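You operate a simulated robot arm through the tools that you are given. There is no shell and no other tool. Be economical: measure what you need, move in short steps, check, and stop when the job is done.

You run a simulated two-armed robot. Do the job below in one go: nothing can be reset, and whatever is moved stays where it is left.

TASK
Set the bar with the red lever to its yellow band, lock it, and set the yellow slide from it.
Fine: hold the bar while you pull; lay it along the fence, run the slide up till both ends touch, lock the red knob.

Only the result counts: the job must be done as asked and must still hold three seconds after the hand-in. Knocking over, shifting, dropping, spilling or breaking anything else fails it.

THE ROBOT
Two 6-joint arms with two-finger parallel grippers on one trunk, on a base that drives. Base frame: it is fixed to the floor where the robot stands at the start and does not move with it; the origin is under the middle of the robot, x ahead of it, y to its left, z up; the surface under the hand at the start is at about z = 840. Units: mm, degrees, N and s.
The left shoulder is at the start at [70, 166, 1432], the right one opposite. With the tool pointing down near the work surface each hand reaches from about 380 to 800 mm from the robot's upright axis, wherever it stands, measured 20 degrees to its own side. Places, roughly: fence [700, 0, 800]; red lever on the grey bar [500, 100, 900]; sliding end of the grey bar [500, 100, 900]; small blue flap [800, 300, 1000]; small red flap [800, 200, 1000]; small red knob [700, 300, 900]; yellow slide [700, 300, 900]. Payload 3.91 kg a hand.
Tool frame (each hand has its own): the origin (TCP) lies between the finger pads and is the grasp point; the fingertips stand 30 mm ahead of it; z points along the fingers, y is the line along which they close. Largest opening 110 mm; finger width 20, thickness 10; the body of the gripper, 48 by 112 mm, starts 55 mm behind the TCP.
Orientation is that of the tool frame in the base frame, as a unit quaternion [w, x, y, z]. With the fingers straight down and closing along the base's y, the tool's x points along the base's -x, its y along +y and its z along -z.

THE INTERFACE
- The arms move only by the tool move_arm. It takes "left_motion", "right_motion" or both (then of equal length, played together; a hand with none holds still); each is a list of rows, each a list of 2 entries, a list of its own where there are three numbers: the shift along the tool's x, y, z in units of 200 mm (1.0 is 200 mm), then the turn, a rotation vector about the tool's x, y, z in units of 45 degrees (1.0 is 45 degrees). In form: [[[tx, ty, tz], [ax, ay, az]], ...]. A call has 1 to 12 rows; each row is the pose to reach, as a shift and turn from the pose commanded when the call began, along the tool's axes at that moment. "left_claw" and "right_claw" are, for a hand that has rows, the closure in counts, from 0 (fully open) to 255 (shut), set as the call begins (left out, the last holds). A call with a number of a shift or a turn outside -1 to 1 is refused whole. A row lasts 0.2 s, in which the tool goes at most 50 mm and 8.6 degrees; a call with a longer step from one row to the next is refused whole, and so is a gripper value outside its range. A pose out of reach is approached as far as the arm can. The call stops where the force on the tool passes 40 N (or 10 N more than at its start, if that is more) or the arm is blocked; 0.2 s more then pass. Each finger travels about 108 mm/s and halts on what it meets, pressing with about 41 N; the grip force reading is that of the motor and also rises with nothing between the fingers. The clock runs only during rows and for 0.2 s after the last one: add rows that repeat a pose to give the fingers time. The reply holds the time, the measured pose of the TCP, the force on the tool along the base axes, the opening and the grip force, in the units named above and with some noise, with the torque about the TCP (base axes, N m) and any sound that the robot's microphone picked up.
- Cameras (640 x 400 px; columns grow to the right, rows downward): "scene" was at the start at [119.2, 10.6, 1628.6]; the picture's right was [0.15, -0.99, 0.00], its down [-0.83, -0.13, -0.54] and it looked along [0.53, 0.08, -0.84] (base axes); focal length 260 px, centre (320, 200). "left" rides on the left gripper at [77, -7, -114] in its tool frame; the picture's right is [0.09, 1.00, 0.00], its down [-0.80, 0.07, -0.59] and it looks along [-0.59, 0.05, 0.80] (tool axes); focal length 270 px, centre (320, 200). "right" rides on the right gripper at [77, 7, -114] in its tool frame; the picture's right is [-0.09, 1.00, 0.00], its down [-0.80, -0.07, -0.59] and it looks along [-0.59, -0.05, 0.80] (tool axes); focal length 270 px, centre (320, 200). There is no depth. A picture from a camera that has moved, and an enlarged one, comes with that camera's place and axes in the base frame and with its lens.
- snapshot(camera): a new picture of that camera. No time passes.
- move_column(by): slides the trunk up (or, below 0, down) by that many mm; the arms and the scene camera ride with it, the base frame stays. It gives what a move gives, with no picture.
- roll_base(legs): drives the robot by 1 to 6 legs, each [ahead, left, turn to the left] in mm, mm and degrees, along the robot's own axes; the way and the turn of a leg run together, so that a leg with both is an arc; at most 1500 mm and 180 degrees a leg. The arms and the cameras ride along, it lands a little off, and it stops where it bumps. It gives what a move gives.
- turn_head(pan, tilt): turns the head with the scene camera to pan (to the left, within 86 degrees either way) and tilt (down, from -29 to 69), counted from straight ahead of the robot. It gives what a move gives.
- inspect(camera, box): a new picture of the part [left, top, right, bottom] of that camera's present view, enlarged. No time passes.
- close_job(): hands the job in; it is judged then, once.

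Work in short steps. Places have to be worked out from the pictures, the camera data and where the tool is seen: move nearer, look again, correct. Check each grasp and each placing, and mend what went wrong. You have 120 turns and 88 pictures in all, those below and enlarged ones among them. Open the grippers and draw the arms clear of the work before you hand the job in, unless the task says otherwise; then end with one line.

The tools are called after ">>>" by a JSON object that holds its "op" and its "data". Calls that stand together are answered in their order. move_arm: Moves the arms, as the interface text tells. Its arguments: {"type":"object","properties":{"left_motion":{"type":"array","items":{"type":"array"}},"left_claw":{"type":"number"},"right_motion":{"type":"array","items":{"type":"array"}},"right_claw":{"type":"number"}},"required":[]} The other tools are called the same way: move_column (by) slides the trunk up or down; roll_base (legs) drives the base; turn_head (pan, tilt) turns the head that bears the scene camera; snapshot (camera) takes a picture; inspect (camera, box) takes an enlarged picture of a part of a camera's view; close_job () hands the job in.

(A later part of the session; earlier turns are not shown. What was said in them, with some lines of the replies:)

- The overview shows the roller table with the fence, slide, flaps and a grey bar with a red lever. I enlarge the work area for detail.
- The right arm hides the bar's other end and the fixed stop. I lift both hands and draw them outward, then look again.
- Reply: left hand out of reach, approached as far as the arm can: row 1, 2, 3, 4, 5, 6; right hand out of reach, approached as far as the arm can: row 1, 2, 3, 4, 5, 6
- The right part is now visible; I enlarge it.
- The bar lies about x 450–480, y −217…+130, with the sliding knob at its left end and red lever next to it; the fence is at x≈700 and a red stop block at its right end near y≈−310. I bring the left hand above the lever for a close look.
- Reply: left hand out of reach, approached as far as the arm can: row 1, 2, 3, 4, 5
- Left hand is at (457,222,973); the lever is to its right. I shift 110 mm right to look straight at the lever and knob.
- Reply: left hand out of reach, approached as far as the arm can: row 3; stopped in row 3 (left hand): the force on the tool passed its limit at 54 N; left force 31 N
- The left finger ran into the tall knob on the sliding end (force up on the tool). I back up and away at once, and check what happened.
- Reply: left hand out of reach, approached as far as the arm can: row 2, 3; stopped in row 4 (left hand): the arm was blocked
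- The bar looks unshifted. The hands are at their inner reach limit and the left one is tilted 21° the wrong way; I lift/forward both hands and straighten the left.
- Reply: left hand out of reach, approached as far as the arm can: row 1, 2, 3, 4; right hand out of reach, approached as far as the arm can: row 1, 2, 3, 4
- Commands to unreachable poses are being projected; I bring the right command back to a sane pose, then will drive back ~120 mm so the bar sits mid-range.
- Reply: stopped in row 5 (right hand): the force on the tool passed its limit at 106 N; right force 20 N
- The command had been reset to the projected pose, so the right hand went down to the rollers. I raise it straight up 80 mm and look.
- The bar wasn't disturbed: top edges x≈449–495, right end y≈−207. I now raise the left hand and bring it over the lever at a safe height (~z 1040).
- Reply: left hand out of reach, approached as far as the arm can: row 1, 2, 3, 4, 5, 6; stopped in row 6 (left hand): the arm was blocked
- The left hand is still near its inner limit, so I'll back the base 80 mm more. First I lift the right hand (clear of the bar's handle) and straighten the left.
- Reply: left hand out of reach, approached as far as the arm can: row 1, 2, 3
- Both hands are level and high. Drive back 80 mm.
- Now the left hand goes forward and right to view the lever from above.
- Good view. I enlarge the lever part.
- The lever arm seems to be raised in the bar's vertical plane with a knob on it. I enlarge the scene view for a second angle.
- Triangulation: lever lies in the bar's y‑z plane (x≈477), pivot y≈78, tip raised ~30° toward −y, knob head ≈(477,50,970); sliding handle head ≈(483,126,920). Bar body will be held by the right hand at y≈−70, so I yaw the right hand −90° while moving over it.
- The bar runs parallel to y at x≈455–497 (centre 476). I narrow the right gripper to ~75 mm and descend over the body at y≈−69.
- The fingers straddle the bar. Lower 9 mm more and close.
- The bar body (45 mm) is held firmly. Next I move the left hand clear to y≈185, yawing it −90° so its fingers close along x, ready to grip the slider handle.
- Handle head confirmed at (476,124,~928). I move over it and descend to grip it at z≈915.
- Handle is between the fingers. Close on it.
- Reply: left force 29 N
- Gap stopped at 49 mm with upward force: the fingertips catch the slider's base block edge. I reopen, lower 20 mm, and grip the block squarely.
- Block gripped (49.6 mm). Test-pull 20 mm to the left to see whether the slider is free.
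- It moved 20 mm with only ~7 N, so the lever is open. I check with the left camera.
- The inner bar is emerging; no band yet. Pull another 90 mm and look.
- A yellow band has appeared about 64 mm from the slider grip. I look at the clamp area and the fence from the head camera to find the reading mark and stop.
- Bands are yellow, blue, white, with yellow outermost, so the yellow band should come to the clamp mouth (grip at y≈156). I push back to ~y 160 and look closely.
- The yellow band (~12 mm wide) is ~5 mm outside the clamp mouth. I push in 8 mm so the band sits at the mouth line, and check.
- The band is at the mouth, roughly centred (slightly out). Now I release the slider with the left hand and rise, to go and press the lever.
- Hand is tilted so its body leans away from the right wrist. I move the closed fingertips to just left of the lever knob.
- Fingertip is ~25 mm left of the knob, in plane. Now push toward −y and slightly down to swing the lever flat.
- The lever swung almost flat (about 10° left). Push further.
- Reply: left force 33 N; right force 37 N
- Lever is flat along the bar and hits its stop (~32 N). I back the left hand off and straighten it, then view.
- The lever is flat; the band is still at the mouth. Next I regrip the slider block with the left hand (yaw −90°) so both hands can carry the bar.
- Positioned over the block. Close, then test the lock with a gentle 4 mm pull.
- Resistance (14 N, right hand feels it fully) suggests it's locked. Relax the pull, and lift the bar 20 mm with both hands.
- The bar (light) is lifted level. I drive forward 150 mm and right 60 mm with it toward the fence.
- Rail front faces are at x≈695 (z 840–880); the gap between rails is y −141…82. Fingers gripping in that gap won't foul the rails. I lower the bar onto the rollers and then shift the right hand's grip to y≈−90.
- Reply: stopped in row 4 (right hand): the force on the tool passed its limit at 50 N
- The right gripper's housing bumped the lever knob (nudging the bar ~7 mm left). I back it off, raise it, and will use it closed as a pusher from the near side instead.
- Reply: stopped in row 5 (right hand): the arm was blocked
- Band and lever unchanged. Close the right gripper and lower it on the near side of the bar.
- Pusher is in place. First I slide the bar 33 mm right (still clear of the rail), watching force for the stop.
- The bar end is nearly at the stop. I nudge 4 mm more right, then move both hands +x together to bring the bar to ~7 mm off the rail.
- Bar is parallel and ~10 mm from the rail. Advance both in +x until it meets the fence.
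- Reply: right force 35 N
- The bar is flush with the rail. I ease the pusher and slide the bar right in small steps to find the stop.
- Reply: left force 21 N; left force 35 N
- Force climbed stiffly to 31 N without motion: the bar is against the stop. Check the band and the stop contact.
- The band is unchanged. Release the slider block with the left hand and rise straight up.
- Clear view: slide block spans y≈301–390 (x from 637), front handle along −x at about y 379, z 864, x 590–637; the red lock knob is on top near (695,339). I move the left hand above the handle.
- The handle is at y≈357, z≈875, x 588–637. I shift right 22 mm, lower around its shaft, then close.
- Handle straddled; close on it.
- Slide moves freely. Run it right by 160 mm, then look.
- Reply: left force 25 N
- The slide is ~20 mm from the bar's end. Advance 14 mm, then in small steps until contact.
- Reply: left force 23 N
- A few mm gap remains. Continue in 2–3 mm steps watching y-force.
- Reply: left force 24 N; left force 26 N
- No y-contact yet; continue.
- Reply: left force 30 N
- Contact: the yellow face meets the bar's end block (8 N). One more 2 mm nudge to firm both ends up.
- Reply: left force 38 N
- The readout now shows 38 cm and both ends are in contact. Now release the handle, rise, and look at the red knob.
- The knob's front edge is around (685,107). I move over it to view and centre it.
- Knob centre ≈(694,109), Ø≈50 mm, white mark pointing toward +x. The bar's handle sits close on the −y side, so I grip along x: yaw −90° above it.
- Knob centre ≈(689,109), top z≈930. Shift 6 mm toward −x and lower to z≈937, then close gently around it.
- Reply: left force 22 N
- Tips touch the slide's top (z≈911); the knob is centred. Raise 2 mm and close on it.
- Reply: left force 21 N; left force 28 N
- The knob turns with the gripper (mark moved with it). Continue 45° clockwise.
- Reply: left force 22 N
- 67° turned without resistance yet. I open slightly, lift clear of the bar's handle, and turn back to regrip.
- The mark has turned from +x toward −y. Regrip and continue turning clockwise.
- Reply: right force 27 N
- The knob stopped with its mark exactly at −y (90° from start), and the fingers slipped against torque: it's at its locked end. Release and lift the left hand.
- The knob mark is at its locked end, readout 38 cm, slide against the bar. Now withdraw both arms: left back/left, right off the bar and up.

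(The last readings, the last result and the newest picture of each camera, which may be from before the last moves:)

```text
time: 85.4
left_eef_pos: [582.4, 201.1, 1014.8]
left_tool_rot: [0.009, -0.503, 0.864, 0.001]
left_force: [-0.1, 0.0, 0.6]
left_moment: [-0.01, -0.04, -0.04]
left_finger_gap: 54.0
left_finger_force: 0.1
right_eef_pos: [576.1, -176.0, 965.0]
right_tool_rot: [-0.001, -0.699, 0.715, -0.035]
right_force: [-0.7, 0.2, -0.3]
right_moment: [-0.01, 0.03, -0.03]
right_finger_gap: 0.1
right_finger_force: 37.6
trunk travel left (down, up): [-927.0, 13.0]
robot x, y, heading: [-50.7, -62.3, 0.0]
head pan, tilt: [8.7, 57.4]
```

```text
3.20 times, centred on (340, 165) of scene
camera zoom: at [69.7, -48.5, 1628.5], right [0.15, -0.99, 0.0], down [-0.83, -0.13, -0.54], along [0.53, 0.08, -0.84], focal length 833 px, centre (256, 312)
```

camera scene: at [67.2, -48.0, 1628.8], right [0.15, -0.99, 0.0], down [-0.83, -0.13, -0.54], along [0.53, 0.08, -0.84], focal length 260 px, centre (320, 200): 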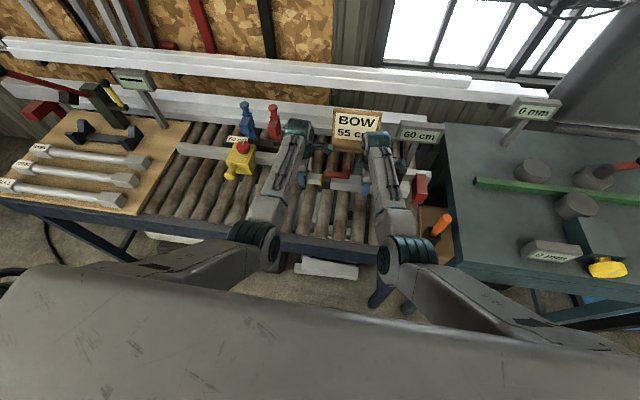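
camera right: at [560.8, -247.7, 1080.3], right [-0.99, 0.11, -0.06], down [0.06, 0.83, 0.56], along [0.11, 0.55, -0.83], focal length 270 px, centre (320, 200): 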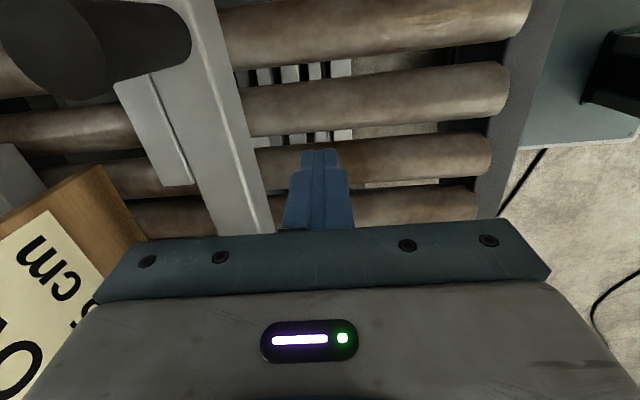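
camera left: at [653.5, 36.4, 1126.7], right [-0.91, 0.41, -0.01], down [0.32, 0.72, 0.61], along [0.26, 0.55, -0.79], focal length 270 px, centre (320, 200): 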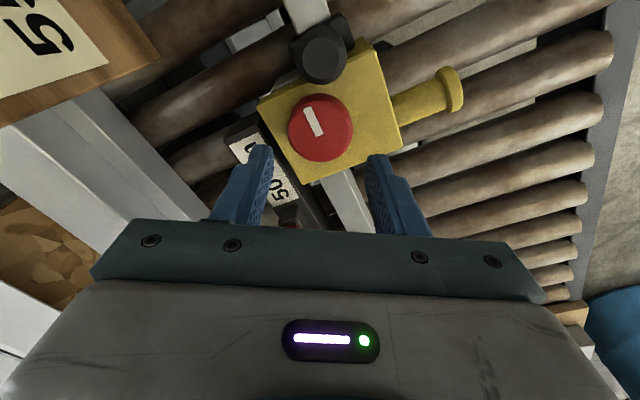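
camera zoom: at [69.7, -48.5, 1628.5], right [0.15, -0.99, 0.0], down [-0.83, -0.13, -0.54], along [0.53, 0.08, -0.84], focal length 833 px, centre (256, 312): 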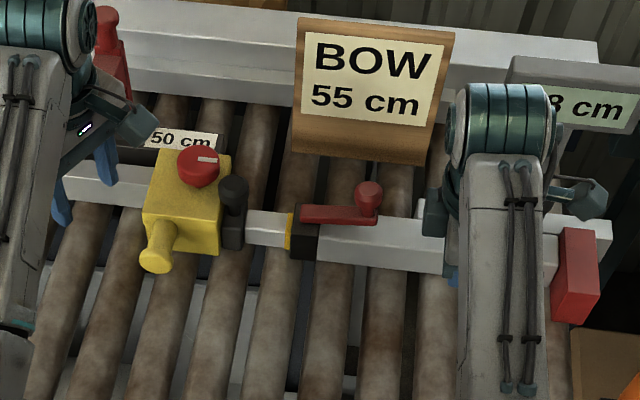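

Everything stands as set. I open the right gripper and drive back 200 mm to get both arms clear, then check both contacts.

>>> {"op": "roll_base", "data": {"legs": [[-200, 0, 0]]}}

>>> {"op": "move_arm", "data": {"right_motion": [[[0, 0, 0], [0, 0, 0]], [[0, 0, 0], [0, 0, 0]]], "right_claw": 0, "left_motion": [[[0, 0, 0], [0, 0, 0]], [[0, 0, 0], [0, 0, 0]]], "left_claw": 0}}

>>> {"op": "inspect", "data": {"camera": "scene", "box": [270, 90, 350, 150]}}

>>> {"op": "inspect", "data": {"camera": "scene", "box": [350, 90, 450, 165]}}

```text
time: 87.0
left_eef_pos: [381.8, 198.0, 1011.9]
left_tool_rot: [0.009, -0.502, 0.865, 0.002]
left_force: [1.1, 0.0, 0.9]
left_moment: [0.0, 0.05, 0.02]
left_finger_gap: 54.1
left_finger_force: 0.0
right_eef_pos: [375.2, -177.2, 965.1]
right_tool_rot: [0.0, -0.698, 0.716, -0.036]
right_force: [1.3, 0.3, 0.0]
right_moment: [0.02, 0.06, -0.01]
right_finger_gap: 0.1
right_finger_force: 38.0
trunk travel left (down, up): [-927.0, 13.0]
robot x, y, heading: [-251.8, -60.7, -0.2]
head pan, tilt: [8.7, 57.4]
```

```text
time: 87.6
left_eef_pos: [380.3, 197.5, 1012.5]
left_tool_rot: [0.01, -0.502, 0.865, 0.002]
left_force: [0.2, 0.3, -0.3]
left_moment: [0.0, 0.0, -0.01]
left_finger_gap: 110.0
left_finger_force: 0.0
right_eef_pos: [374.9, -178.7, 966.8]
right_tool_rot: [0.001, -0.697, 0.716, -0.037]
right_force: [0.6, -0.7, -0.1]
right_moment: [0.0, 0.02, -0.05]
right_finger_gap: 110.0
right_finger_force: 0.0
trunk travel left (down, up): [-927.0, 13.0]
robot x, y, heading: [-254.1, -57.9, -0.2]
head pan, tilt: [8.7, 57.4]
```

```text
6.67 times, centred on (310, 120) of scene
camera zoom: at [-131.8, -49.4, 1628.4], right [0.15, -0.99, 0.0], down [-0.83, -0.12, -0.54], along [0.53, 0.08, -0.84], focal length 1736 px, centre (387, 733)
```

zoom: 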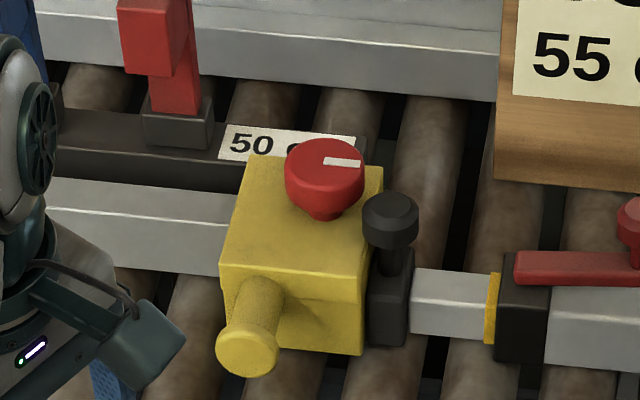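

```text
5.33 times, centred on (400, 128) of scene
camera zoom: at [-131.8, -49.4, 1628.4], right [0.15, -0.99, 0.0], down [-0.83, -0.12, -0.54], along [0.53, 0.08, -0.84], focal length 1388 px, centre (-107, 587)
```

zoom: 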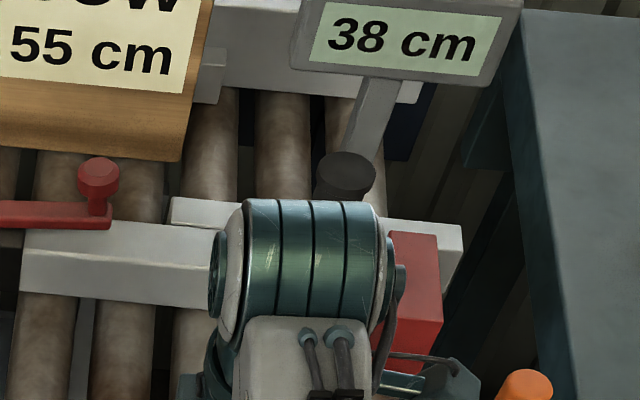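

Slide touches the bar's end. To see the stop end I shift the right arm 130 mm to the right.

>>> {"op": "move_arm", "data": {"right_motion": [[[0.2, 0, 0], [0, 0, 0]], [[0.4, 0, 0], [0, 0, 0]], [[0.6, 0, 0], [0, 0, 0]]]}}

>>> {"op": "inspect", "data": {"camera": "scene", "box": [370, 110, 450, 170]}}

```text
time: 88.4
left_eef_pos: [379.3, 196.3, 1014.0]
left_tool_rot: [0.011, -0.503, 0.864, 0.001]
left_force: [0.4, 0.0, -0.5]
left_moment: [0.05, 0.0, 0.0]
left_finger_gap: 110.1
left_finger_force: 0.0
right_eef_pos: [372.1, -298.4, 971.8]
right_tool_rot: [0.003, -0.697, 0.716, -0.038]
right_force: [0.2, 0.9, 0.0]
right_moment: [0.02, 0.01, -0.02]
right_finger_gap: 109.7
right_finger_force: 0.0
trunk travel left (down, up): [-927.0, 13.0]
robot x, y, heading: [-252.8, -56.7, -0.4]
head pan, tilt: [8.7, 57.4]
```

```text
6.67 times, centred on (410, 140) of scene
camera zoom: at [-134.6, -51.3, 1628.6], right [0.15, -0.99, 0.0], down [-0.83, -0.12, -0.54], along [0.53, 0.08, -0.84], focal length 1736 px, centre (-280, 600)
```

zoom: 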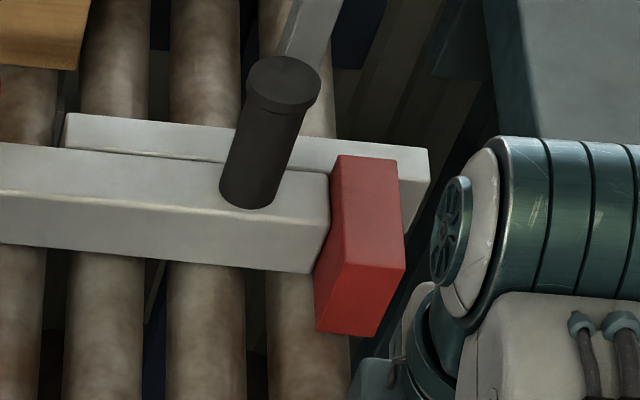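

The bar is against the stop and the fence, and the slide touches its other end. The lever and knob are locked and both arms are clear, so I hand in.

>>> {"op": "close_job", "data": {}}

```text
The job is handed in.
```

I set the bar to its yellow band, locked its lever and laid it along the fence against the red stop. The yellow slide touches its other end, the red knob is turned to its end stop, and the readout shows 38 cm. I took "at the band" to mean roughly centred on the clamp mouth, so the band sits about 2 mm outside it.
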